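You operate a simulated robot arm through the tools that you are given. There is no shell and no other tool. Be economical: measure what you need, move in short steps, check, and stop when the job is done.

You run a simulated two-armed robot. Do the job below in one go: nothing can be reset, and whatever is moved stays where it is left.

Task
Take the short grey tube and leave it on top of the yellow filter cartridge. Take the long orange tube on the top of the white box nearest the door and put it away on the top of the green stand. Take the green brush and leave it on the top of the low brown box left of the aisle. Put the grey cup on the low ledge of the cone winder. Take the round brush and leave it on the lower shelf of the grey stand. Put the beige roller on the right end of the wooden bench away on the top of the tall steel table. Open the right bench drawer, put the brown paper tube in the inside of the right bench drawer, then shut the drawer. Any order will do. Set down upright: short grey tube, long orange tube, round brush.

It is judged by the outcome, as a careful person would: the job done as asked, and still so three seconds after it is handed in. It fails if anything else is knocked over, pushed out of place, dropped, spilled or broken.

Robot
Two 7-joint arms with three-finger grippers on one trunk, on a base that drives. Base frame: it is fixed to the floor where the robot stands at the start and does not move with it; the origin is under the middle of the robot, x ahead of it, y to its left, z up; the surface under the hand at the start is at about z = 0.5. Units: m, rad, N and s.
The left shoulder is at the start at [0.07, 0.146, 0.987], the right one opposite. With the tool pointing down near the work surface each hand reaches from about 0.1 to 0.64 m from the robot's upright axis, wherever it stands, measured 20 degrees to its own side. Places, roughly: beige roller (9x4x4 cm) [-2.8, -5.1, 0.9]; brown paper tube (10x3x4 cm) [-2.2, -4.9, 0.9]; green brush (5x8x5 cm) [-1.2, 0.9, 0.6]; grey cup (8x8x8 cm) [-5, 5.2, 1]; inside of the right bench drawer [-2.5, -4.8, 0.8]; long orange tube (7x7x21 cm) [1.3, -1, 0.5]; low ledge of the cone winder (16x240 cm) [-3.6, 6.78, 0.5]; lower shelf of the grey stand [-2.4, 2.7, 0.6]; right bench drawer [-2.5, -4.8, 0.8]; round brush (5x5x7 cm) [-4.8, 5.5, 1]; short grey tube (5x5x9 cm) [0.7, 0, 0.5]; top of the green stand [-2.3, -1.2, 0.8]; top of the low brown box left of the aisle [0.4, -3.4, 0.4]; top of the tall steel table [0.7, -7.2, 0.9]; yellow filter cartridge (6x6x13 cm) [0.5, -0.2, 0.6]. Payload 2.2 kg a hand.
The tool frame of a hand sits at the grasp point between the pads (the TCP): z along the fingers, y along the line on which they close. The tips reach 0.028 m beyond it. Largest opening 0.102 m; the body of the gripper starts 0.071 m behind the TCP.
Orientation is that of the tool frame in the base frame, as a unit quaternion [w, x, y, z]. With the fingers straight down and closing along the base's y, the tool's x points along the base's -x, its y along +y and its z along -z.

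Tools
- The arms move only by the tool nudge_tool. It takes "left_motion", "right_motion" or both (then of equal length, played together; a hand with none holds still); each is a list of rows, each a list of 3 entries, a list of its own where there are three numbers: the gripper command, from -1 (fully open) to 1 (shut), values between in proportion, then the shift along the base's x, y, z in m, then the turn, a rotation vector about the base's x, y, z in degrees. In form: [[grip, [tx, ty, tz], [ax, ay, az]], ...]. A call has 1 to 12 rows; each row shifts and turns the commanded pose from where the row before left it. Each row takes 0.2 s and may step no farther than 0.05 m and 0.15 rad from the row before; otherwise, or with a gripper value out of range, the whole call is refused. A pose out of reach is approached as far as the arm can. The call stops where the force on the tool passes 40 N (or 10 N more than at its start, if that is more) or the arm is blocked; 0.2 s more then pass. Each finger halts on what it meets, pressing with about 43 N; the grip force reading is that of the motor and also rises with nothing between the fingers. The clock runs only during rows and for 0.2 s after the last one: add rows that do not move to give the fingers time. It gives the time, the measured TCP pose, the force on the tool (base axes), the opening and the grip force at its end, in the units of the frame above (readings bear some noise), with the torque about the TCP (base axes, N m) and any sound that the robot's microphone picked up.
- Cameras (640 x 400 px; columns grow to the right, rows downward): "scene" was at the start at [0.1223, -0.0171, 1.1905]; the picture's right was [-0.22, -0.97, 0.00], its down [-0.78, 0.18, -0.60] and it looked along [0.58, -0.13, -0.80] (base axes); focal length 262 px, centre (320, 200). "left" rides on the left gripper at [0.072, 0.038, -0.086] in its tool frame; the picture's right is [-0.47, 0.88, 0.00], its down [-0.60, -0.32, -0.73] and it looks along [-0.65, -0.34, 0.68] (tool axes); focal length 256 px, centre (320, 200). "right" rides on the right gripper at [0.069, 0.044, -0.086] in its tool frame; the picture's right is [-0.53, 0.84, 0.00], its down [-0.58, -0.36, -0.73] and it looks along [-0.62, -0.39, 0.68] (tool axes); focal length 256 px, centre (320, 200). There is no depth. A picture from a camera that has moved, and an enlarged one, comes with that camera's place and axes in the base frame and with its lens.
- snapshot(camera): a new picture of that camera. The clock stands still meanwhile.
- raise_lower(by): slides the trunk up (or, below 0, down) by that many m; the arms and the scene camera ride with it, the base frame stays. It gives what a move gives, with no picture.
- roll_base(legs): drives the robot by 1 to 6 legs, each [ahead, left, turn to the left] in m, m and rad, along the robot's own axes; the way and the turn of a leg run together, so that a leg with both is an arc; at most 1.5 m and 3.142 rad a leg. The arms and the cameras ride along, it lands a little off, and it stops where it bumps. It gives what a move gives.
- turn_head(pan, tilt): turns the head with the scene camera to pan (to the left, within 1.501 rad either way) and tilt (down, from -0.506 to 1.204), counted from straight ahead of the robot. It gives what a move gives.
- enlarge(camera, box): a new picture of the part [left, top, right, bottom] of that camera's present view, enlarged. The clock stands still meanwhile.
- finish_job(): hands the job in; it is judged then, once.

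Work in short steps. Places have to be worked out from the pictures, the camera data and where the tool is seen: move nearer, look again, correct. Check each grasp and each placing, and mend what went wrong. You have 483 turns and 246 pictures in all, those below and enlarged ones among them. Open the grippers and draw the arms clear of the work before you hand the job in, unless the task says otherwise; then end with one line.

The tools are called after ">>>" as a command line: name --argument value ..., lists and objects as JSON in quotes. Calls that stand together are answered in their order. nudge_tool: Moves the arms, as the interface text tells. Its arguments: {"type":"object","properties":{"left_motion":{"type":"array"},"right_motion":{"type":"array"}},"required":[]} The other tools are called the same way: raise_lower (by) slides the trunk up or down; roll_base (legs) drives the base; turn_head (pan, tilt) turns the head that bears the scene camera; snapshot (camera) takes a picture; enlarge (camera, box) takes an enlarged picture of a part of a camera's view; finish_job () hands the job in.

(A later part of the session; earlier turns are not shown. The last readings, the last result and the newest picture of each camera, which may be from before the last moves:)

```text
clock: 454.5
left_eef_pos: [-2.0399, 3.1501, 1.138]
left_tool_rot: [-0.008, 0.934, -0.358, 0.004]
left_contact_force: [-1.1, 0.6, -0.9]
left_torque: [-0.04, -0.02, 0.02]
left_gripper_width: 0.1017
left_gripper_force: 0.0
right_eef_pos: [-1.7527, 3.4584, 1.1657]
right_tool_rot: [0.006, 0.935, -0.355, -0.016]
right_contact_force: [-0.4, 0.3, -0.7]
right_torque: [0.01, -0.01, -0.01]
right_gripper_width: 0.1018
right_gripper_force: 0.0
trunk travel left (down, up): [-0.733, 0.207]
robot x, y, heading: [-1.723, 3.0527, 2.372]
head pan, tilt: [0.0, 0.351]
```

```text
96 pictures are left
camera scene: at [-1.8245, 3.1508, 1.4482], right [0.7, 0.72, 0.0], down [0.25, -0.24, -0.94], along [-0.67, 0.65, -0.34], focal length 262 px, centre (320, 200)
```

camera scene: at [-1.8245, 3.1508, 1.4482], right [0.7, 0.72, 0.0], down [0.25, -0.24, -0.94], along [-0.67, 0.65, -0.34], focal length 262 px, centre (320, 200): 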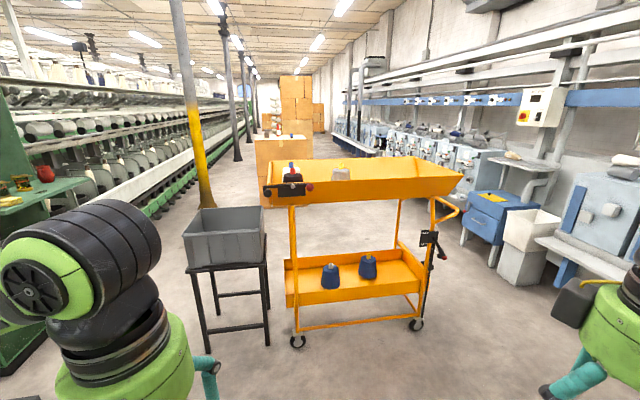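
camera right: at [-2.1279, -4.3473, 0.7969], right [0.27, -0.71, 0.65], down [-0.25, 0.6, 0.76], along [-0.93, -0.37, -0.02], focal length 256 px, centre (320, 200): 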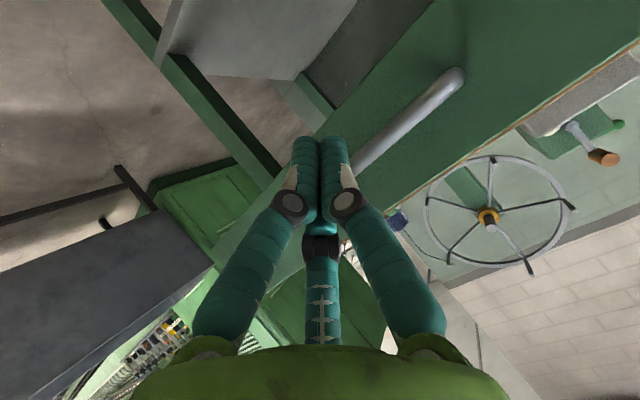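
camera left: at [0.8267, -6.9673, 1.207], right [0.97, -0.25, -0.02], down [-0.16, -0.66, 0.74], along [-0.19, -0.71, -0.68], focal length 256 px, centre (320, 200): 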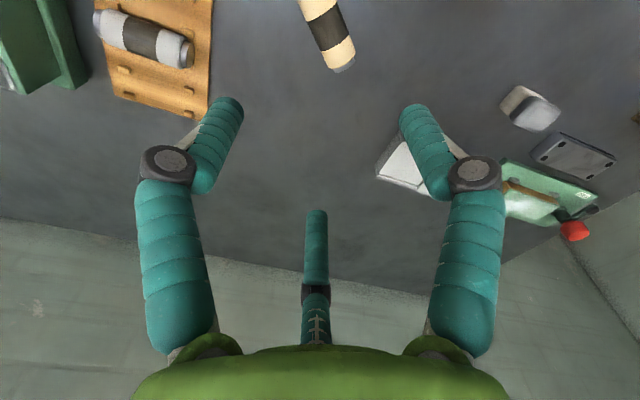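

The cup and brush should be on the brown box beyond the orange trolley. I check the right side before passing between the trolley and the winder.

>>> turn_head --pan -0.9 --tilt 0.6

>>> snapshot --camera "scene"

```text
clock: 455.7
left_eef_pos: [-2.0392, 3.1498, 1.1372]
left_tool_rot: [-0.008, 0.934, -0.358, 0.005]
left_contact_force: [0.0, 0.4, 0.3]
left_torque: [-0.01, -0.01, 0.04]
left_gripper_width: 0.1021
left_gripper_force: 0.0
right_eef_pos: [-1.7518, 3.4586, 1.1668]
right_tool_rot: [0.006, 0.935, -0.355, -0.016]
right_contact_force: [-0.7, -0.5, -0.6]
right_torque: [0.0, 0.0, 0.0]
right_gripper_width: 0.1021
right_gripper_force: 0.1
trunk travel left (down, up): [-0.733, 0.207]
robot x, y, heading: [-1.7222, 3.0557, 2.377]
head pan, tilt: [-0.901, 0.6]
```

```text
95 pictures are left
camera scene: at [-1.7487, 3.174, 1.4255], right [0.99, -0.1, 0.0], down [-0.06, -0.56, -0.83], along [0.08, 0.82, -0.56], focal length 262 px, centre (320, 200)
```

scene: 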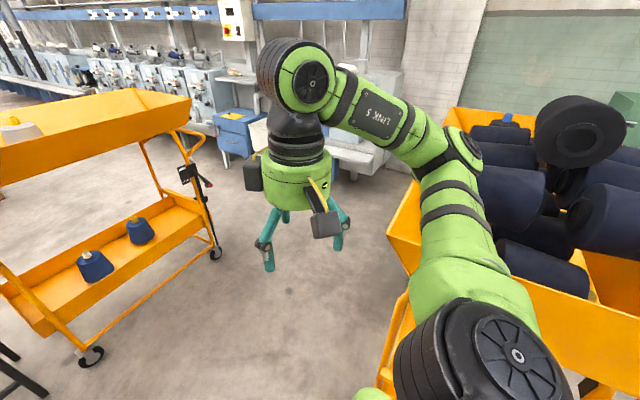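

My right elbow is near the cone cart, so I raise the trunk 0.2 m to clear everything. Then I turn left so the arm leads, and pass through the gap.

>>> raise_lower --by 0.2

>>> roll_base --legs '[[0.15, 0.0, 0.6], [0.05, -0.5, 0]]'

>>> snapshot --camera "scene"

```text
clock: 457.9
left_eef_pos: [-2.0406, 3.1517, 1.3387]
left_tool_rot: [-0.009, 0.934, -0.358, 0.005]
left_contact_force: [0.0, 1.2, -0.4]
left_torque: [-0.03, -0.01, 0.02]
left_gripper_width: 0.102
left_gripper_force: 0.0
right_eef_pos: [-1.7527, 3.4587, 1.3664]
right_tool_rot: [0.006, 0.935, -0.355, -0.016]
right_contact_force: [-1.5, 0.0, -0.6]
right_torque: [-0.01, -0.02, 0.02]
right_gripper_width: 0.102
right_gripper_force: 0.0
trunk travel left (down, up): [-0.933, 0.007]
robot x, y, heading: [-1.7197, 3.0496, 2.37]
head pan, tilt: [-0.901, 0.6]
```

```text
clock: 462.5
left_eef_pos: [-2.1486, 3.5079, 1.3375]
left_tool_rot: [-0.01, 0.999, -0.052, 0.003]
left_contact_force: [0.4, -0.6, 0.4]
left_torque: [0.06, -0.01, 0.0]
left_gripper_width: 0.102
left_gripper_force: 0.0
right_eef_pos: [-2.0974, 3.9266, 1.3664]
right_tool_rot: [0.009, 0.999, -0.048, -0.013]
right_contact_force: [0.9, -0.6, -0.8]
right_torque: [0.05, 0.01, -0.01]
right_gripper_width: 0.1019
right_gripper_force: 0.0
trunk travel left (down, up): [-0.933, 0.007]
robot x, y, heading: [-1.8331, 3.6202, 2.999]
head pan, tilt: [-0.901, 0.6]
```

```text
94 pictures are left
camera scene: at [-1.9278, 3.6978, 1.6256], right [0.86, 0.5, 0.0], down [0.28, -0.49, -0.83], along [-0.41, 0.71, -0.56], focal length 262 px, centre (320, 200)
```

scene: 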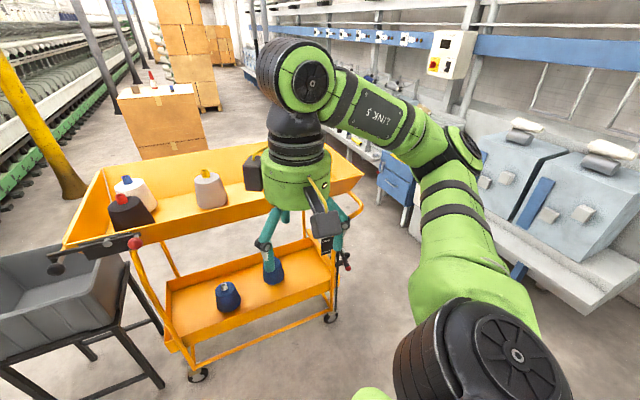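

>>> roll_base --legs '[[0.18, -1.1, 0], [0, 0, -0.39]]'

>>> turn_head --pan 0.1 --tilt 0.4

>>> snapshot --camera "scene"

```text
clock: 469.4
left_eef_pos: [-2.2021, 4.7406, 1.3379]
left_tool_rot: [-0.009, 0.971, -0.238, 0.004]
left_contact_force: [0.4, 0.7, 0.1]
left_torque: [-0.01, -0.01, -0.03]
left_gripper_width: 0.1021
left_gripper_force: 0.0
right_eef_pos: [-1.9992, 5.112, 1.366]
right_tool_rot: [0.007, 0.972, -0.235, -0.014]
right_contact_force: [-0.4, -0.8, 0.0]
right_torque: [0.05, 0.02, 0.03]
right_gripper_width: 0.1018
right_gripper_force: 0.1
trunk travel left (down, up): [-0.933, 0.007]
robot x, y, heading: [-1.8713, 4.7284, 2.618]
head pan, tilt: [-0.901, 0.6]
```

```text
clock: 470.6
left_eef_pos: [-2.2002, 4.7441, 1.3395]
left_tool_rot: [-0.01, 0.971, -0.239, 0.003]
left_contact_force: [-0.3, 0.1, -0.1]
left_torque: [0.01, -0.01, 0.01]
left_gripper_width: 0.1021
left_gripper_force: 0.0
right_eef_pos: [-1.9995, 5.1122, 1.3653]
right_tool_rot: [0.008, 0.972, -0.235, -0.015]
right_contact_force: [0.0, -0.2, 1.4]
right_torque: [0.01, -0.01, -0.02]
right_gripper_width: 0.1022
right_gripper_force: 0.1
trunk travel left (down, up): [-0.933, 0.007]
robot x, y, heading: [-1.8676, 4.7225, 2.62]
head pan, tilt: [0.099, 0.4]
```

```text
93 pictures are left
camera scene: at [-1.9961, 4.7885, 1.6437], right [0.41, 0.91, 0.0], down [0.36, -0.16, -0.92], along [-0.84, 0.38, -0.39], focal length 262 px, centre (320, 200)
```

scene: 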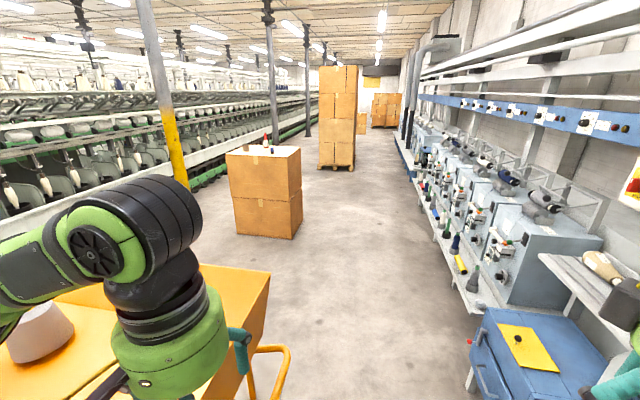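

The cup and brush stand on the brown boxes ahead, and the winder ledge runs along the right. I drive down between the trolley and the winder.

>>> roll_base --legs '[[0.95, -0.155, 0], [0.95, 0.3, 0]]'

>>> turn_head --pan 0.2 --tilt 0.55

>>> snapshot --camera "scene"

```text
clock: 480.6
left_eef_pos: [-3.9414, 5.6515, 1.3377]
left_tool_rot: [-0.008, 0.966, -0.258, 0.002]
left_contact_force: [-0.1, 0.9, -0.8]
left_torque: [0.0, -0.01, 0.0]
left_gripper_width: 0.102
left_gripper_force: 0.0
right_eef_pos: [-3.7252, 6.0128, 1.3667]
right_tool_rot: [0.008, 0.967, -0.255, -0.016]
right_contact_force: [0.3, 0.0, 0.1]
right_torque: [0.0, 0.0, 0.02]
right_gripper_width: 0.1019
right_gripper_force: 0.0
trunk travel left (down, up): [-0.933, 0.007]
robot x, y, heading: [-3.6117, 5.6202, 2.581]
head pan, tilt: [0.099, 0.4]
```

```text
clock: 481.4
left_eef_pos: [-3.9427, 5.6518, 1.339]
left_tool_rot: [-0.009, 0.966, -0.258, 0.003]
left_contact_force: [-0.5, -0.2, -0.7]
left_torque: [0.02, -0.01, 0.04]
left_gripper_width: 0.1022
left_gripper_force: 0.0
right_eef_pos: [-3.7263, 6.0135, 1.3679]
right_tool_rot: [0.007, 0.967, -0.254, -0.016]
right_contact_force: [-0.2, 0.5, -0.1]
right_torque: [-0.04, -0.03, 0.01]
right_gripper_width: 0.1021
right_gripper_force: 0.1
trunk travel left (down, up): [-0.933, 0.007]
robot x, y, heading: [-3.6101, 5.6182, 2.582]
head pan, tilt: [0.201, 0.55]
```

```text
92 pictures are left
camera scene: at [-3.7373, 5.6796, 1.6301], right [0.35, 0.94, 0.0], down [0.49, -0.18, -0.85], along [-0.8, 0.3, -0.52], focal length 262 px, centre (320, 200)
```

scene: 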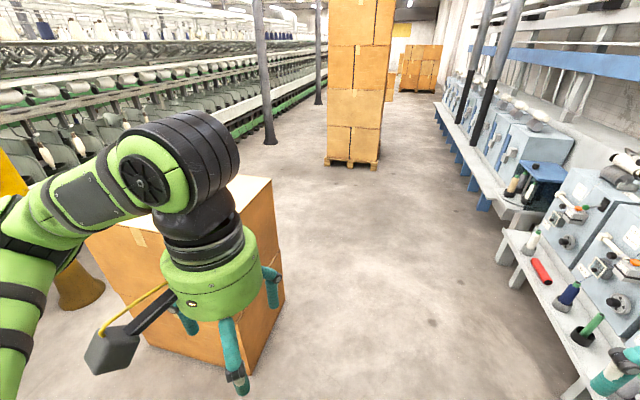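

>>> roll_base --legs '[[0.2, 0, 0.75]]'

>>> turn_head --pan 0.0 --tilt 0.6

>>> snapshot --camera "scene"

```text
clock: 483.7
left_eef_pos: [-4.0664, 5.4585, 1.3386]
left_tool_rot: [-0.008, 0.994, 0.108, 0.0]
left_contact_force: [0.1, 0.3, 0.3]
left_torque: [0.0, 0.0, -0.01]
left_gripper_width: 0.1019
left_gripper_force: 0.0
right_eef_pos: [-4.1476, 5.8718, 1.3663]
right_tool_rot: [0.012, 0.994, 0.112, -0.013]
right_contact_force: [0.3, 0.0, 0.1]
right_torque: [-0.04, 0.03, 0.03]
right_gripper_width: 0.1021
right_gripper_force: 0.1
trunk travel left (down, up): [-0.933, 0.007]
robot x, y, heading: [-3.7984, 5.6567, -2.969]
head pan, tilt: [0.201, 0.55]
```

```text
clock: 484.4
left_eef_pos: [-4.0662, 5.4583, 1.3376]
left_tool_rot: [-0.009, 0.994, 0.108, 0.001]
left_contact_force: [0.3, 0.0, 1.2]
left_torque: [0.0, 0.04, 0.01]
left_gripper_width: 0.1019
left_gripper_force: 0.2
right_eef_pos: [-4.1496, 5.8709, 1.3664]
right_tool_rot: [0.013, 0.994, 0.112, -0.012]
right_contact_force: [-1.0, -0.9, 1.0]
right_torque: [-0.01, 0.03, 0.01]
right_gripper_width: 0.1018
right_gripper_force: 0.1
trunk travel left (down, up): [-0.933, 0.007]
robot x, y, heading: [-3.8016, 5.6576, -2.965]
head pan, tilt: [0.0, 0.6]
```

```text
91 pictures are left
camera scene: at [-3.9364, 5.6338, 1.6255], right [-0.18, 0.98, 0.0], down [0.56, 0.1, -0.83], along [-0.81, -0.15, -0.56], focal length 262 px, centre (320, 200)
```

scene: 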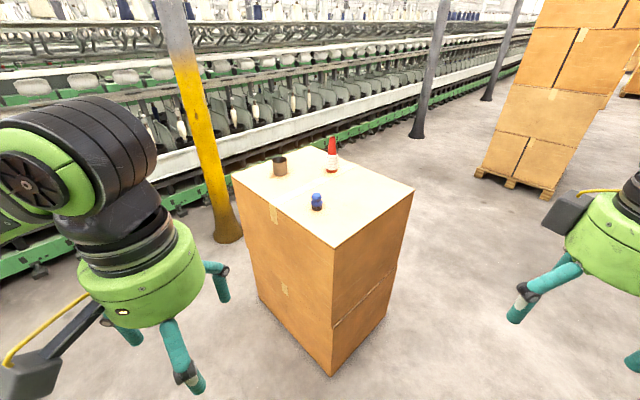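

Cup, round brush and a red bottle are on the box top. The brush is at about (-4.85, 5.45) and the cup at about (-5.11, 5.20). I go round to its left-near face so the right hand gets the brush and the left hand the cup.

>>> roll_base --legs '[[0.22, 0.67, 0], [0, 0, -0.784], [0.5, 0.3, 0]]'

>>> turn_head --pan 0.0 --tilt 0.85

>>> snapshot --camera "scene"

```text
clock: 493.2
left_eef_pos: [-4.8086, 5.061, 1.3384]
left_tool_rot: [-0.008, 0.96, -0.281, 0.003]
left_contact_force: [0.2, 1.3, 0.7]
left_torque: [0.0, 0.02, 0.0]
left_gripper_width: 0.1022
left_gripper_force: 0.0
right_eef_pos: [-4.5754, 5.4118, 1.3659]
right_tool_rot: [0.008, 0.96, -0.278, -0.017]
right_contact_force: [0.6, -0.2, -0.5]
right_torque: [0.02, 0.03, 0.01]
right_gripper_width: 0.1019
right_gripper_force: 0.0
trunk travel left (down, up): [-0.933, 0.007]
robot x, y, heading: [-4.4805, 5.0138, 2.531]
head pan, tilt: [0.0, 0.6]
```

```text
clock: 494.0
left_eef_pos: [-4.8103, 5.0603, 1.339]
left_tool_rot: [-0.009, 0.96, -0.281, 0.003]
left_contact_force: [0.1, 0.2, 0.2]
left_torque: [0.01, 0.03, 0.02]
left_gripper_width: 0.1018
left_gripper_force: 0.0
right_eef_pos: [-4.5783, 5.4104, 1.3663]
right_tool_rot: [0.008, 0.961, -0.277, -0.015]
right_contact_force: [0.9, -0.4, 0.5]
right_torque: [0.01, -0.03, 0.0]
right_gripper_width: 0.1021
right_gripper_force: 0.1
trunk travel left (down, up): [-0.933, 0.007]
robot x, y, heading: [-4.4813, 5.0121, 2.532]
head pan, tilt: [0.0, 0.85]
```

```text
90 pictures are left
camera scene: at [-4.586, 5.0882, 1.6046], right [0.57, 0.82, 0.0], down [0.62, -0.43, -0.66], along [-0.54, 0.38, -0.75], focal length 262 px, centre (320, 200)
```

scene: 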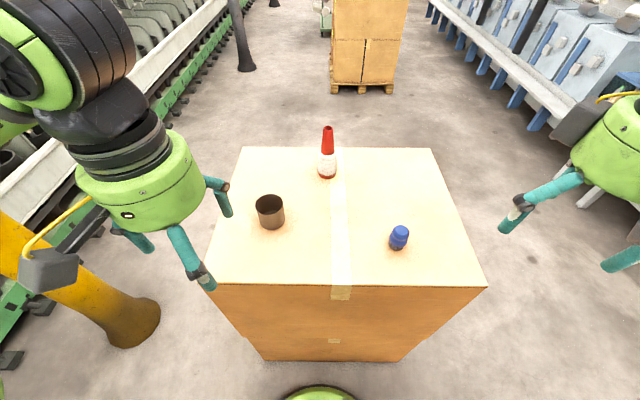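

The cup is at about (-5.068, 5.25) and the brush at about (-4.784, 5.495). I lower the trunk and bring both hands above them.

>>> raise_lower --by -0.15

>>> nudge_tool --left_motion '[[-1, [-0.0369, 0.0271, -0.01], [0, 0, 0]], [-1, [-0.0369, 0.0271, -0.01], [0, 0, 0]], [-1, [-0.0369, 0.0271, -0.01], [0, 0, 0]], [-1, [-0.0369, 0.0271, -0.01], [0, 0, 0]], [-1, [-0.0369, 0.0271, -0.01], [0, 0, 0]], [-1, [-0.0369, 0.0271, -0.01], [0, 0, 0]], [-1, [-0.0369, 0.0271, 0], [0, 0, 0]], [-1, [0, 0, 0], [0, 0, 0]]]' --right_motion '[[-1, [-0.0294, 0.0121, -0.0123], [0, 0, 0]], [-1, [-0.0294, 0.0121, -0.0123], [0, 0, 0]], [-1, [-0.0294, 0.0121, -0.0123], [0, 0, 0]], [-1, [-0.0294, 0.0121, -0.0123], [0, 0, 0]], [-1, [-0.0294, 0.0121, -0.0123], [0, 0, 0]], [-1, [-0.0294, 0.0121, -0.0123], [0, 0, 0]], [-1, [-0.0294, 0.0121, -0.0123], [0, 0, 0]], [-1, [0, 0, 0], [0, 0, 0]]]'

>>> snapshot --camera "left"

>>> snapshot --camera "right"

>>> snapshot --camera "scene"

```text
clock: 495.8
left_eef_pos: [-4.81, 5.061, 1.1878]
left_tool_rot: [-0.009, 0.96, -0.28, 0.003]
left_contact_force: [-1.2, -0.3, 0.8]
left_torque: [-0.05, 0.04, 0.0]
left_gripper_width: 0.1019
left_gripper_force: 0.0
right_eef_pos: [-4.5764, 5.4108, 1.2169]
right_tool_rot: [0.007, 0.961, -0.278, -0.015]
right_contact_force: [0.2, -0.6, -0.1]
right_torque: [-0.03, -0.01, 0.0]
right_gripper_width: 0.1021
right_gripper_force: 0.0
trunk travel left (down, up): [-0.783, 0.157]
robot x, y, heading: [-4.4817, 5.0173, 2.528]
head pan, tilt: [0.0, 0.85]
```

```text
clock: 497.6
left_eef_pos: [-5.0646, 5.2473, 1.1313]
left_tool_rot: [-0.008, 0.959, -0.282, 0.002]
left_contact_force: [0.4, -1.1, -0.6]
left_torque: [0.04, 0.0, -0.01]
left_gripper_width: 0.102
left_gripper_force: 0.1
right_eef_pos: [-4.7833, 5.4973, 1.1285]
right_tool_rot: [0.005, 0.961, -0.276, -0.017]
right_contact_force: [0.6, 0.3, 0.8]
right_torque: [0.01, 0.03, 0.02]
right_gripper_width: 0.102
right_gripper_force: 0.1
trunk travel left (down, up): [-0.783, 0.157]
robot x, y, heading: [-4.4807, 5.0176, 2.534]
head pan, tilt: [0.0, 0.85]
```

```text
89 pictures are left
camera left: at [-5.0262, 5.1762, 1.2164], right [-0.87, -0.49, -0.02], down [-0.34, 0.58, 0.74], along [-0.35, 0.65, -0.68], focal length 256 px, centre (320, 200)
```

left: 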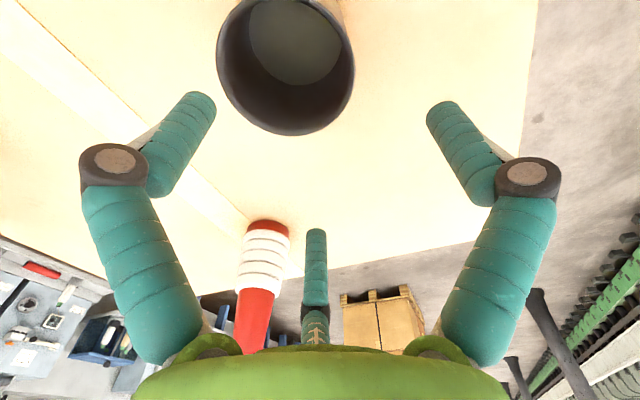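

```text
88 pictures are left
camera right: at [-4.7459, 5.4231, 1.2149], right [-0.9, -0.43, 0.03], down [-0.27, 0.62, 0.74], along [-0.34, 0.66, -0.67], focal length 256 px, centre (320, 200)
```

right: 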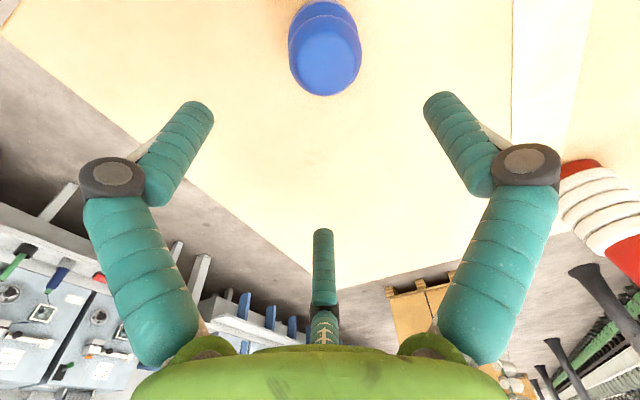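

```text
87 pictures are left
camera scene: at [-4.5848, 5.0869, 1.4547], right [0.57, 0.82, 0.0], down [0.62, -0.43, -0.66], along [-0.54, 0.38, -0.75], focal length 262 px, centre (320, 200)
```

scene: 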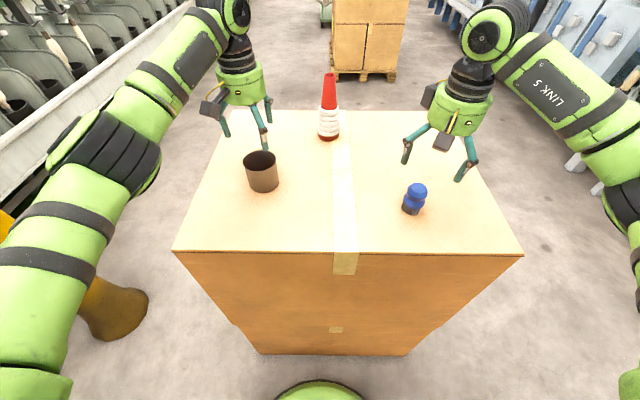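

>>> enlarge --camera "scene" --box '[190, 80, 330, 210]'

```text
3.08 times, centred on (260, 145) of scene
camera zoom: at [-4.5848, 5.0869, 1.4547], right [0.57, 0.82, 0.0], down [0.62, -0.43, -0.66], along [-0.54, 0.38, -0.75], focal length 806 px, centre (505, 369)
```

zoom: 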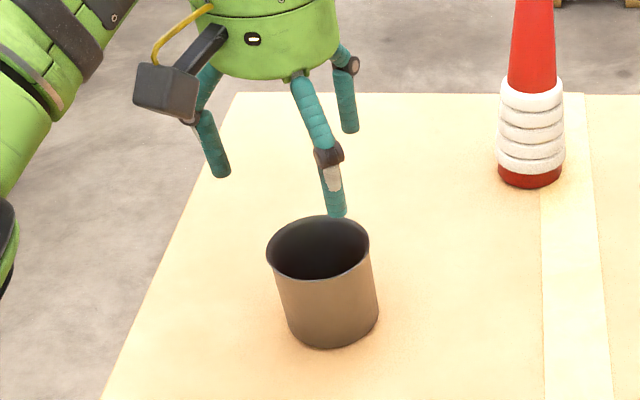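

The hand views show the cup about (0.024, -0.009) off the left TCP and the brush about (0, -0.018) off the right one. I correct both and look again.

>>> nudge_tool --left_motion '[[-1, [0.024, -0.009, -0.01], [0, 0, 0]], [-1, [0, 0, 0], [0, 0, 0]]]' --right_motion '[[-1, [0, -0.018, -0.03], [0, 0, 0]], [-1, [0, 0, 0], [0, 0, 0]]]'

>>> snapshot --camera "left"

>>> snapshot --camera "right"

>>> enlarge --camera "scene" --box '[190, 60, 510, 240]'

```text
clock: 498.2
left_eef_pos: [-5.0446, 5.2401, 1.1188]
left_tool_rot: [-0.007, 0.96, -0.28, 0.003]
left_contact_force: [1.0, -0.3, 0.6]
left_torque: [0.0, 0.02, -0.05]
left_gripper_width: 0.1021
left_gripper_force: 0.1
right_eef_pos: [-4.7824, 5.4803, 1.0982]
right_tool_rot: [0.007, 0.961, -0.277, -0.017]
right_contact_force: [-0.3, -0.2, 0.1]
right_torque: [-0.03, 0.01, -0.03]
right_gripper_width: 0.1021
right_gripper_force: 0.1
trunk travel left (down, up): [-0.783, 0.157]
robot x, y, heading: [-4.481, 5.0184, 2.536]
head pan, tilt: [0.0, 0.85]
```

```text
85 pictures are left
camera left: at [-5.0049, 5.1693, 1.2053], right [-0.87, -0.5, -0.02], down [-0.35, 0.58, 0.74], along [-0.35, 0.65, -0.68], focal length 256 px, centre (320, 200)
```

left: 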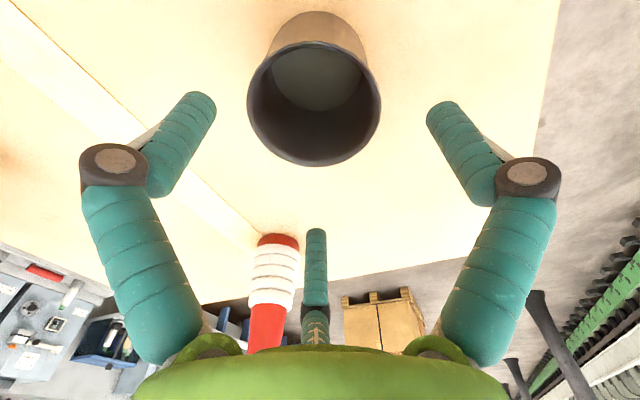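

```text
84 pictures are left
camera right: at [-4.7455, 5.4061, 1.1831], right [-0.9, -0.43, 0.03], down [-0.27, 0.62, 0.74], along [-0.34, 0.66, -0.67], focal length 256 px, centre (320, 200)
```

right: 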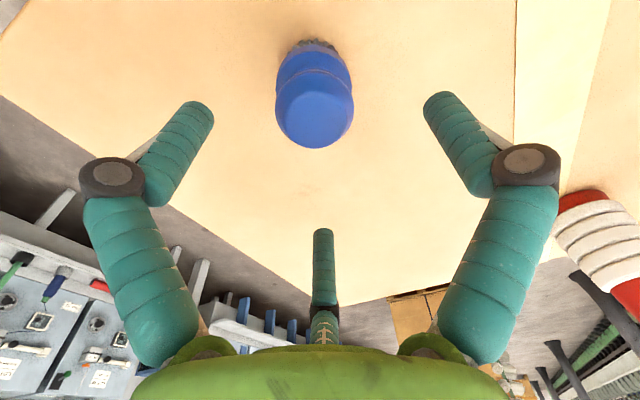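

```text
2.00 times, centred on (350, 150) of scene
camera zoom: at [-4.5854, 5.0877, 1.4547], right [0.57, 0.82, 0.0], down [0.62, -0.43, -0.66], along [-0.54, 0.38, -0.75], focal length 524 px, centre (260, 300)
```

zoom: 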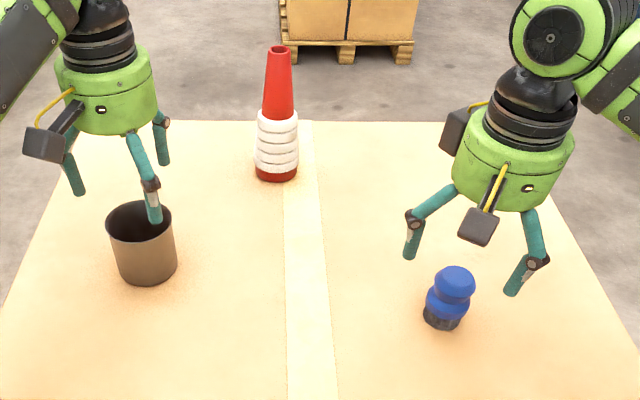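

Nearly centred. I make small final corrections and go down with both hands, the left to z ≈ 1.02 and the right to z ≈ 1.015.

>>> nudge_tool --left_motion '[[-1, [0.008, -0.008, 0], [0, 0, 0]], [-1, [0, 0, -0.03], [0, 0, 0]], [-1, [0, 0, -0.03], [0, 0, 0]], [-1, [0, 0, -0.03], [0, 0, 0]], [-1, [0, 0, -0.008], [0, 0, 0]], [-1, [0, 0, 0], [0, 0, 0]]]' --right_motion '[[-1, [0.003, 0.001, 0], [0, 0, 0]], [-1, [0, 0, -0.03], [0, 0, 0]], [-1, [0, 0, -0.03], [0, 0, 0]], [-1, [0, 0, -0.018], [0, 0, 0]], [-1, [0, 0, -0.005], [0, 0, 0]], [-1, [0, 0, 0], [0, 0, 0]]]'

>>> snapshot --camera "left"

>>> snapshot --camera "right"

```text
clock: 499.6
left_eef_pos: [-5.0385, 5.2337, 1.0202]
left_tool_rot: [-0.008, 0.96, -0.281, 0.004]
left_contact_force: [0.5, -0.3, 0.6]
left_torque: [-0.02, 0.01, 0.0]
left_gripper_width: 0.1019
left_gripper_force: 0.1
right_eef_pos: [-4.7782, 5.4804, 1.017]
right_tool_rot: [0.006, 0.961, -0.278, -0.016]
right_contact_force: [-0.9, -0.1, 0.0]
right_torque: [-0.01, 0.0, 0.02]
right_gripper_width: 0.1022
right_gripper_force: 0.0
trunk travel left (down, up): [-0.783, 0.157]
robot x, y, heading: [-4.486, 5.0158, 2.535]
head pan, tilt: [0.0, 0.85]
```

```text
82 pictures are left
camera left: at [-4.9983, 5.1619, 1.1057], right [-0.87, -0.49, -0.02], down [-0.35, 0.58, 0.74], along [-0.35, 0.65, -0.68], focal length 256 px, centre (320, 200)
```

left: 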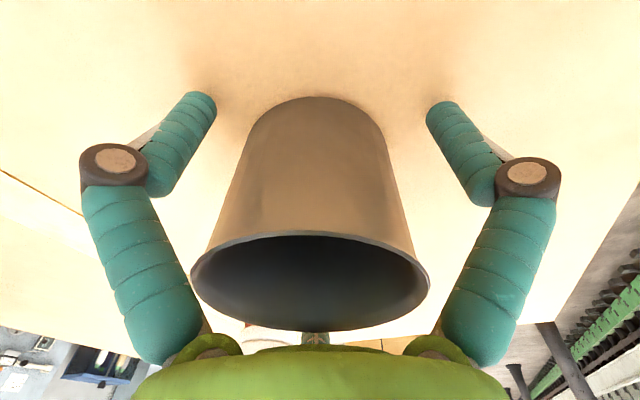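

```text
81 pictures are left
camera right: at [-4.7405, 5.4067, 1.1019], right [-0.9, -0.43, 0.03], down [-0.27, 0.62, 0.74], along [-0.34, 0.66, -0.67], focal length 256 px, centre (320, 200)
```

right: 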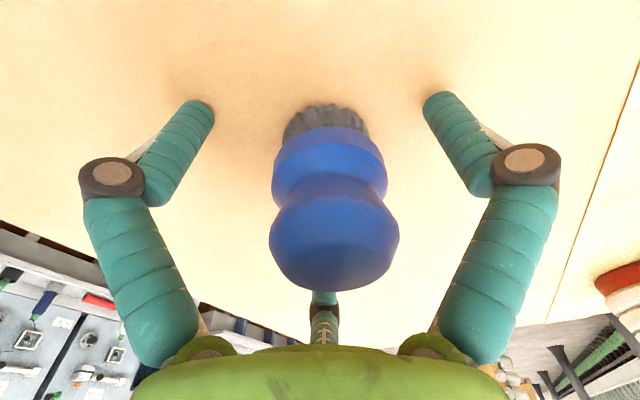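

Both objects sit centred between the prongs, so I close both hands gradually.

>>> nudge_tool --left_motion '[[-0.7, [0, 0, 0], [0, 0, 0]], [-0.3, [0, 0, 0], [0, 0, 0]], [0.2, [0, 0, 0], [0, 0, 0]], [0.6, [0, 0, 0], [0, 0, 0]], [0.6, [0, 0, 0], [0, 0, 0]]]' --right_motion '[[-0.5, [0, 0, 0], [0, 0, 0]], [0, [0, 0, 0], [0, 0, 0]], [0.5, [0, 0, 0], [0, 0, 0]], [1, [0, 0, 0], [0, 0, 0]], [1, [0, 0, 0], [0, 0, 0]]]'

>>> snapshot --camera "left"

>>> snapshot --camera "right"

```text
clock: 500.1
left_eef_pos: [-5.0314, 5.2328, 1.0274]
left_tool_rot: [-0.011, 0.96, -0.281, -0.001]
left_contact_force: [-1.5, 1.1, 7.1]
left_torque: [-0.24, 0.0, -0.05]
left_gripper_width: 0.0729
left_gripper_force: 42.1
right_eef_pos: [-4.7663, 5.4805, 1.0255]
right_tool_rot: [0.003, 0.96, -0.28, -0.013]
right_contact_force: [17.9, -1.2, 25.2]
right_torque: [-0.07, -1.67, 0.09]
right_gripper_width: 0.0684
right_gripper_force: 13.3
trunk travel left (down, up): [-0.783, 0.157]
robot x, y, heading: [-4.4823, 5.0132, 2.531]
head pan, tilt: [0.0, 0.85]
stopped in row 2 (right hand): the force on the tool passed its limit at 43 N (the readings are from after the stop); the commanded pose is now the measured one
```

```text
80 pictures are left
camera left: at [-4.9919, 5.1597, 1.1113], right [-0.87, -0.49, -0.01], down [-0.34, 0.58, 0.74], along [-0.36, 0.65, -0.67], focal length 256 px, centre (320, 200)
```

left: 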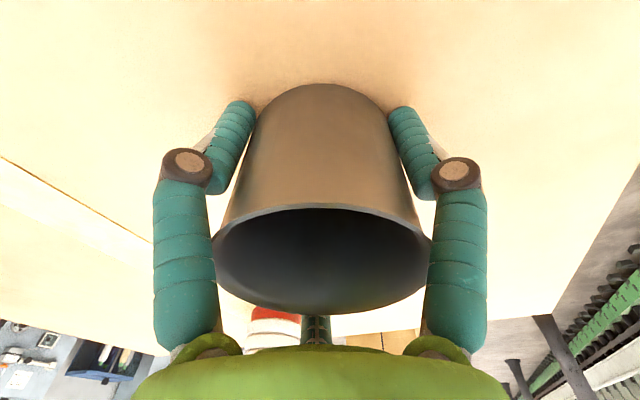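

```text
79 pictures are left
camera right: at [-4.7301, 5.4058, 1.1104], right [-0.9, -0.43, 0.02], down [-0.27, 0.61, 0.74], along [-0.33, 0.66, -0.67], focal length 256 px, centre (320, 200)
```

right: 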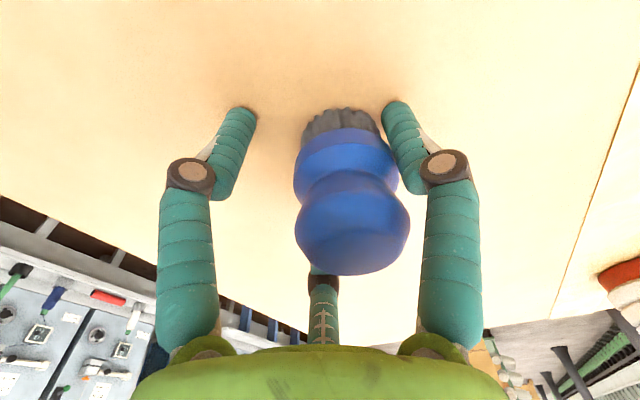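

The left hand holds the cup. The right prong tips pressed on the box as they swung in, so I raise the right hand 10 mm and continue closing.

>>> nudge_tool --left_motion '[[0.0, [0, 0, 0.0], [0, 0, 0]], [0.5, [0, 0, 0.0], [0, 0, 0]], [1, [0, 0, 0], [0, 0, 0]], [1, [0, 0, 0], [0, 0, 0]], [1, [0, 0, 0], [0, 0, 0]], [1, [0, 0, 0], [0, 0, 0]]]' --right_motion '[[-0.4, [0, 0, 0.01], [0, 0, 0]], [-0.2, [0.0, 0, 0], [0, 0, 0]], [0.1, [0, 0, 0], [0, 0, 0]], [0.5, [0, 0, 0], [0, 0, 0]], [1, [0, 0, 0], [0, 0, 0]], [1, [0, 0, 0], [0, 0, 0]]]'

>>> snapshot --camera "right"

```text
clock: 501.5
left_eef_pos: [-5.035, 5.2336, 1.0274]
left_tool_rot: [-0.01, 0.96, -0.281, -0.001]
left_contact_force: [0.1, -0.1, 32.8]
left_torque: [-0.81, -0.04, 0.0]
left_gripper_width: 0.0723
left_gripper_force: 43.2
right_eef_pos: [-4.7717, 5.4817, 1.0309]
right_tool_rot: [0.004, 0.96, -0.279, -0.014]
right_contact_force: [0.0, -0.7, 0.4]
right_torque: [-0.01, 0.01, 0.0]
right_gripper_width: 0.0433
right_gripper_force: 42.7
trunk travel left (down, up): [-0.783, 0.157]
robot x, y, heading: [-4.482, 5.0171, 2.534]
head pan, tilt: [0.0, 0.85]
```

```text
78 pictures are left
camera right: at [-4.7338, 5.4075, 1.1165], right [-0.9, -0.43, 0.03], down [-0.27, 0.62, 0.74], along [-0.33, 0.66, -0.67], focal length 256 px, centre (320, 200)
```

right: 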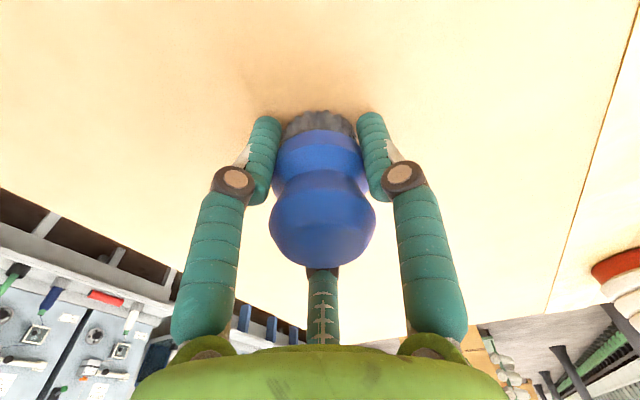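

Both objects are gripped. I lift both hands together.

>>> nudge_tool --left_motion '[[1, [0, 0, 0.02], [0, 0, 0]], [1, [0, 0, 0.03], [0, 0, 0]], [1, [0, 0, 0.04], [0, 0, 0]], [1, [0.02, -0.014, 0.04], [0, 0, 0]], [1, [0.03, -0.02, 0.03], [0, 0, 0]], [1, [0.037, -0.025, 0], [0, 0, 0]], [1, [0.037, -0.025, 0], [0, 0, 0]], [1, [0.037, -0.025, 0], [0, 0, 0]]]' --right_motion '[[1, [0, 0, 0.02], [0, 0, 0]], [1, [0, 0, 0.03], [0, 0, 0]], [1, [0, 0, 0.04], [0, 0, 0]], [1, [0.02, -0.014, 0.04], [0, 0, 0]], [1, [0.03, -0.02, 0.03], [0, 0, 0]], [1, [0.03, -0.02, 0], [0, 0, 0]], [1, [0.03, -0.02, 0], [0, 0, 0]], [1, [0.02, -0.015, 0], [0, 0, 0]]]'

>>> snapshot --camera "scene"

```text
clock: 503.3
left_eef_pos: [-4.8712, 5.1241, 1.1811]
left_tool_rot: [-0.01, 0.96, -0.281, 0.003]
left_contact_force: [1.2, 0.5, -1.2]
left_torque: [0.06, 0.0, 0.02]
left_gripper_width: 0.0715
left_gripper_force: 42.8
right_eef_pos: [-4.6418, 5.3902, 1.1898]
right_tool_rot: [0.004, 0.96, -0.279, -0.013]
right_contact_force: [-0.2, -0.2, 0.8]
right_torque: [0.03, 0.03, -0.01]
right_gripper_width: 0.0436
right_gripper_force: 43.5
trunk travel left (down, up): [-0.783, 0.157]
robot x, y, heading: [-4.479, 5.0161, 2.537]
head pan, tilt: [0.0, 0.85]
```

```text
77 pictures are left
camera scene: at [-4.583, 5.0865, 1.4549], right [0.57, 0.82, 0.0], down [0.61, -0.43, -0.66], along [-0.54, 0.38, -0.75], focal length 262 px, centre (320, 200)
```

scene: 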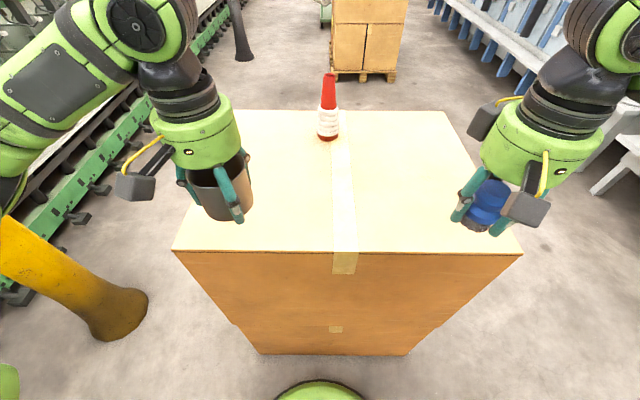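

Both are held securely. I back away from the box and turn to face the winder ledge.

>>> roll_base --legs '[[-0.26, -0.64, 0], [0, 0, -1.574]]'

>>> turn_head --pan 0.0 --tilt 0.7

>>> snapshot --camera "scene"

```text
clock: 510.9
left_eef_pos: [-3.796, 5.7808, 1.1804]
left_tool_rot: [0.004, -0.483, 0.876, -0.008]
left_contact_force: [-0.6, -0.2, -0.3]
left_torque: [0.0, 0.01, 0.0]
left_gripper_width: 0.0705
left_gripper_force: 42.5
right_eef_pos: [-3.5276, 5.5528, 1.1894]
right_tool_rot: [0.005, -0.486, 0.874, 0.012]
right_contact_force: [0.4, -0.4, -0.3]
right_torque: [0.03, -0.01, 0.03]
right_gripper_width: 0.0432
right_gripper_force: 42.7
trunk travel left (down, up): [-0.783, 0.157]
robot x, y, heading: [-3.9032, 5.3891, 0.972]
head pan, tilt: [0.0, 0.85]
```

```text
clock: 511.6
left_eef_pos: [-3.7966, 5.7809, 1.1806]
left_tool_rot: [0.004, -0.483, 0.876, -0.009]
left_contact_force: [-0.3, -0.1, -0.9]
left_torque: [0.02, 0.0, -0.01]
left_gripper_width: 0.0704
left_gripper_force: 43.1
right_eef_pos: [-3.5267, 5.5534, 1.1879]
right_tool_rot: [0.006, -0.485, 0.874, 0.012]
right_contact_force: [-0.6, 0.2, -1.5]
right_torque: [0.0, 0.02, 0.0]
right_gripper_width: 0.0433
right_gripper_force: 42.6
trunk travel left (down, up): [-0.783, 0.157]
robot x, y, heading: [-3.9037, 5.3843, 0.969]
head pan, tilt: [0.0, 0.7]
```

```text
76 pictures are left
camera scene: at [-3.8266, 5.4969, 1.4668], right [0.83, -0.56, 0.0], down [-0.36, -0.53, -0.76], along [0.43, 0.63, -0.64], focal length 262 px, centre (320, 200)
```

scene: 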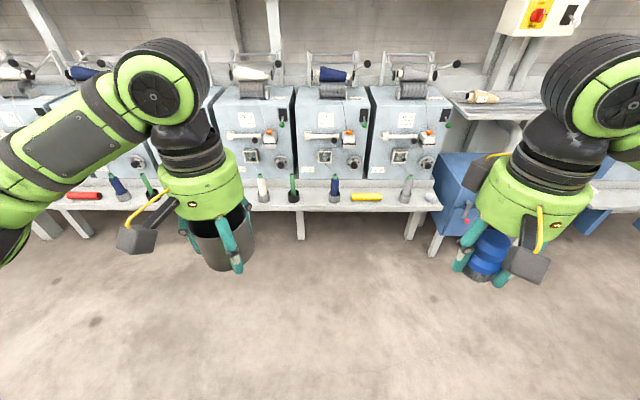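

>>> enlarge --camera "scene" --box '[220, 150, 450, 250]'

>>> enlarge --camera "scene" --box '[0, 150, 240, 250]'

```text
2.78 times, centred on (335, 200) of scene
camera zoom: at [-3.8266, 5.4969, 1.4668], right [0.83, -0.56, 0.0], down [-0.36, -0.53, -0.76], along [0.43, 0.63, -0.64], focal length 729 px, centre (278, 200)
```

zoom: 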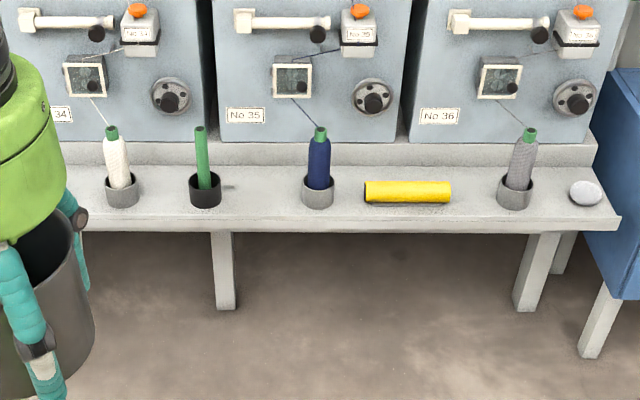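

```text
2.67 times, centred on (120, 200) of scene
camera zoom: at [-3.8266, 5.4969, 1.4668], right [0.83, -0.56, 0.0], down [-0.36, -0.53, -0.76], along [0.43, 0.63, -0.64], focal length 699 px, centre (853, 200)
```

zoom: 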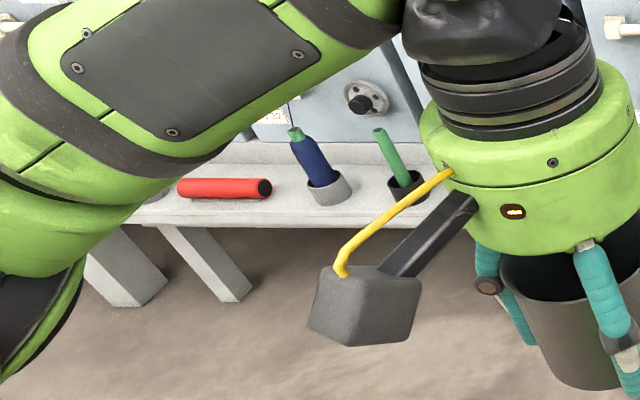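

There is a 16 cm gap on the ledge between a black and a grey holder, near (-3.19, 6.49). I drive up so the left hand is in front of it and lower the trunk.

>>> roll_base --legs '[[0.785, -0.115, 0]]'

>>> raise_lower --by -0.25

>>> turn_head --pan 0.15 --tilt 0.8

>>> snapshot --camera "scene"

```text
clock: 516.0
left_eef_pos: [-3.25, 6.3876, 1.1814]
left_tool_rot: [0.005, -0.488, 0.873, -0.008]
left_contact_force: [-0.1, -1.4, -0.7]
left_torque: [-0.02, 0.01, 0.0]
left_gripper_width: 0.0703
left_gripper_force: 42.9
right_eef_pos: [-2.978, 6.1629, 1.1887]
right_tool_rot: [0.004, -0.49, 0.871, 0.012]
right_contact_force: [-0.2, 0.0, -1.0]
right_torque: [-0.01, -0.01, 0.02]
right_gripper_width: 0.0433
right_gripper_force: 43.0
trunk travel left (down, up): [-0.783, 0.157]
robot x, y, heading: [-3.3532, 5.9906, 0.98]
head pan, tilt: [0.0, 0.7]
```

```text
clock: 518.5
left_eef_pos: [-3.2504, 6.3878, 0.9306]
left_tool_rot: [0.005, -0.488, 0.873, -0.009]
left_contact_force: [1.1, 0.2, 0.5]
left_torque: [0.01, -0.02, -0.02]
left_gripper_width: 0.0703
left_gripper_force: 43.2
right_eef_pos: [-2.9793, 6.1632, 0.9392]
right_tool_rot: [0.004, -0.49, 0.872, 0.011]
right_contact_force: [-0.9, 0.1, -0.7]
right_torque: [0.0, 0.02, 0.0]
right_gripper_width: 0.0432
right_gripper_force: 42.8
trunk travel left (down, up): [-0.533, 0.407]
robot x, y, heading: [-3.3512, 5.9926, 0.977]
head pan, tilt: [0.0, 0.7]
```

```text
clock: 519.2
left_eef_pos: [-3.2502, 6.3882, 0.931]
left_tool_rot: [0.004, -0.488, 0.873, -0.009]
left_contact_force: [0.6, -0.9, -1.3]
left_torque: [0.0, 0.01, -0.01]
left_gripper_width: 0.0702
left_gripper_force: 43.3
right_eef_pos: [-2.9784, 6.1626, 0.9389]
right_tool_rot: [0.004, -0.49, 0.872, 0.012]
right_contact_force: [0.5, -0.3, -0.5]
right_torque: [0.02, 0.0, 0.02]
right_gripper_width: 0.0433
right_gripper_force: 42.9
trunk travel left (down, up): [-0.533, 0.407]
robot x, y, heading: [-3.3511, 5.9935, 0.981]
head pan, tilt: [0.15, 0.799]
```

```text
73 pictures are left
camera scene: at [-3.2899, 6.1064, 1.2086], right [0.9, -0.43, 0.0], down [-0.31, -0.65, -0.7], along [0.3, 0.63, -0.72], focal length 262 px, centre (320, 200)
```

scene: 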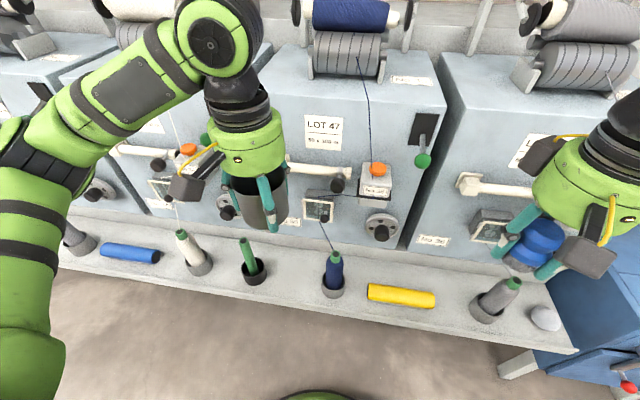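

I aim for (-3.217, 6.449) in the gap. I lower partway there, turning the hand slightly so its side blocks clear the tubes.

>>> nudge_tool --left_motion '[[1, [0.0055, 0.0102, -0.035], [0, 0, -6]], [1, [0.0055, 0.0102, -0.035], [0, 0, -6]], [1, [0.0055, 0.0102, -0.035], [0, 0, 0]], [1, [0.0055, 0.0102, -0.035], [0, 0, 0]], [1, [0.0055, 0.0102, -0.035], [0, 0, 0]], [1, [0.0055, 0.0102, -0.035], [0, 0, 0]], [1, [0, 0, 0], [0, 0, 0]]]'

>>> enlarge --camera "scene" --box '[180, 150, 400, 330]'

>>> snapshot --camera "left"

```text
clock: 520.8
left_eef_pos: [-3.2158, 6.4497, 0.719]
left_tool_rot: [0.004, -0.393, 0.919, -0.009]
left_contact_force: [-0.2, 1.2, -0.4]
left_torque: [0.05, 0.0, -0.01]
left_gripper_width: 0.0702
left_gripper_force: 42.8
right_eef_pos: [-2.9777, 6.1613, 0.939]
right_tool_rot: [0.005, -0.49, 0.872, 0.012]
right_contact_force: [0.5, 0.6, -0.2]
right_torque: [0.01, -0.03, -0.02]
right_gripper_width: 0.0434
right_gripper_force: 43.0
trunk travel left (down, up): [-0.533, 0.407]
robot x, y, heading: [-3.3544, 5.9908, 0.982]
head pan, tilt: [0.15, 0.799]
```

```text
2.22 times, centred on (290, 240) of scene
camera zoom: at [-3.2901, 6.106, 1.2086], right [0.9, -0.43, 0.0], down [-0.31, -0.65, -0.7], along [0.3, 0.63, -0.72], focal length 582 px, centre (387, 111)
```

zoom: 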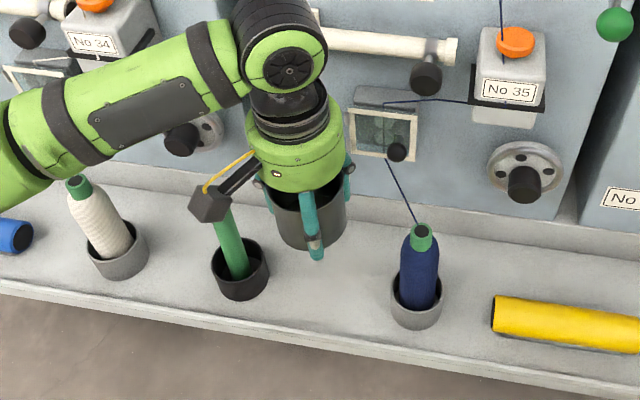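

```text
71 pictures are left
camera left: at [-3.2937, 6.4244, 0.8042], right [-0.32, 0.95, -0.02], down [0.64, 0.23, 0.74], along [0.7, 0.23, -0.68], focal length 256 px, centre (320, 200)
```

left: 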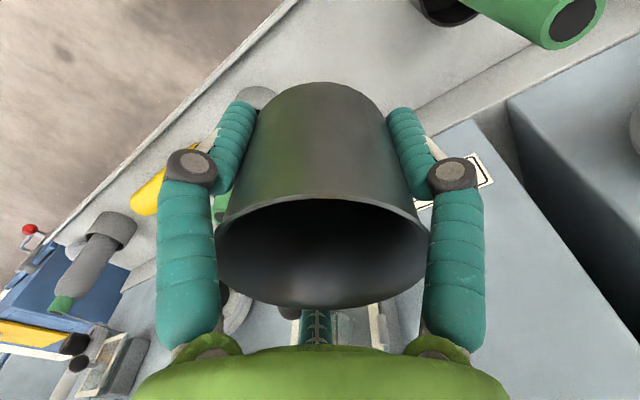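

The cup is centred in the gap with both holders about 12 cm away. I lower it toward the ledge.

>>> nudge_tool --left_motion '[[1, [0, 0, -0.035], [0, 0, 0]], [1, [0, 0, -0.035], [0, 0, 0]], [1, [0, 0, -0.035], [0, 0, 0]], [1, [0, 0, -0.03], [0, 0, 0]], [1, [0, 0, -0.01], [0, 0, 0]], [1, [0, 0, 0], [0, 0, 0]]]'

>>> enlarge --camera "scene" --box '[180, 150, 400, 330]'

```text
clock: 522.2
left_eef_pos: [-3.2154, 6.4484, 0.5766]
left_tool_rot: [0.003, -0.394, 0.919, -0.009]
left_contact_force: [0.4, 0.0, -1.4]
left_torque: [0.0, -0.01, 0.0]
left_gripper_width: 0.0705
left_gripper_force: 43.3
right_eef_pos: [-2.9789, 6.1624, 0.9389]
right_tool_rot: [0.005, -0.49, 0.871, 0.012]
right_contact_force: [0.1, -1.0, -0.4]
right_torque: [0.01, -0.03, -0.01]
right_gripper_width: 0.043
right_gripper_force: 43.3
trunk travel left (down, up): [-0.533, 0.407]
robot x, y, heading: [-3.3523, 5.9906, 0.983]
head pan, tilt: [0.15, 0.799]
```

```text
2.22 times, centred on (290, 240) of scene
camera zoom: at [-3.2899, 6.1063, 1.2086], right [0.9, -0.43, 0.0], down [-0.31, -0.65, -0.7], along [0.3, 0.63, -0.72], focal length 582 px, centre (387, 111)
```

zoom: 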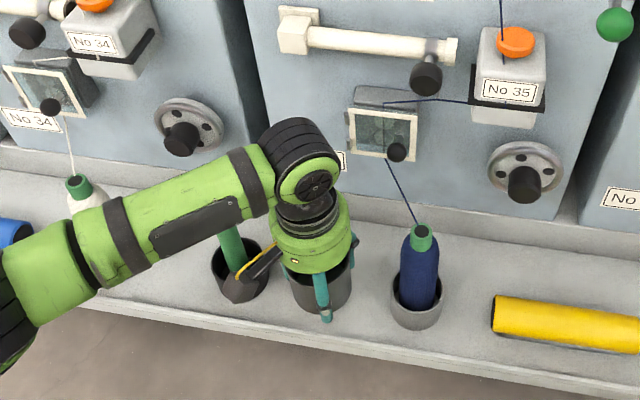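

>>> nudge_tool --left_motion '[[1, [0, 0, -0.008], [0, 0, 0]], [1, [0, 0, -0.006], [0, 0, 0]], [1, [0, 0, -0.004], [0, 0, 0]], [1, [0, 0, 0], [0, 0, 0]]]'

```text
clock: 523.2
left_eef_pos: [-3.2162, 6.4479, 0.5585]
left_tool_rot: [0.003, -0.394, 0.919, -0.009]
left_contact_force: [-0.2, 0.1, -0.6]
left_torque: [-0.02, 0.02, 0.02]
left_gripper_width: 0.0703
left_gripper_force: 43.6
right_eef_pos: [-2.979, 6.1619, 0.9387]
right_tool_rot: [0.004, -0.491, 0.871, 0.011]
right_contact_force: [-0.7, -0.1, -0.7]
right_torque: [0.02, 0.03, 0.0]
right_gripper_width: 0.0433
right_gripper_force: 42.9
trunk travel left (down, up): [-0.533, 0.407]
robot x, y, heading: [-3.352, 5.9933, 0.98]
head pan, tilt: [0.15, 0.799]
```

>>> nudge_tool --left_motion '[[1, [0, 0, -0.004], [0, 0, 0]], [1, [0, 0, -0.004], [0, 0, 0]], [1, [0, 0, 0], [0, 0, 0]]]'

>>> snapshot --camera "left"

```text
clock: 524.0
left_eef_pos: [-3.2169, 6.448, 0.5498]
left_tool_rot: [0.003, -0.394, 0.919, -0.009]
left_contact_force: [-0.5, 0.0, -0.5]
left_torque: [-0.04, 0.0, 0.01]
left_gripper_width: 0.0705
left_gripper_force: 42.7
right_eef_pos: [-2.978, 6.162, 0.939]
right_tool_rot: [0.005, -0.49, 0.871, 0.011]
right_contact_force: [-0.4, 0.0, -0.5]
right_torque: [0.03, 0.02, -0.01]
right_gripper_width: 0.0435
right_gripper_force: 43.3
trunk travel left (down, up): [-0.533, 0.407]
robot x, y, heading: [-3.3509, 5.996, 0.982]
head pan, tilt: [0.15, 0.799]
```

```text
69 pictures are left
camera left: at [-3.295, 6.4252, 0.6351], right [-0.32, 0.95, -0.02], down [0.64, 0.23, 0.74], along [0.7, 0.23, -0.68], focal length 256 px, centre (320, 200)
```

left: 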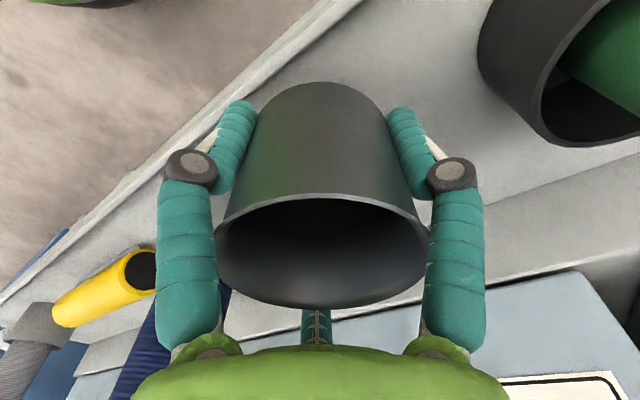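

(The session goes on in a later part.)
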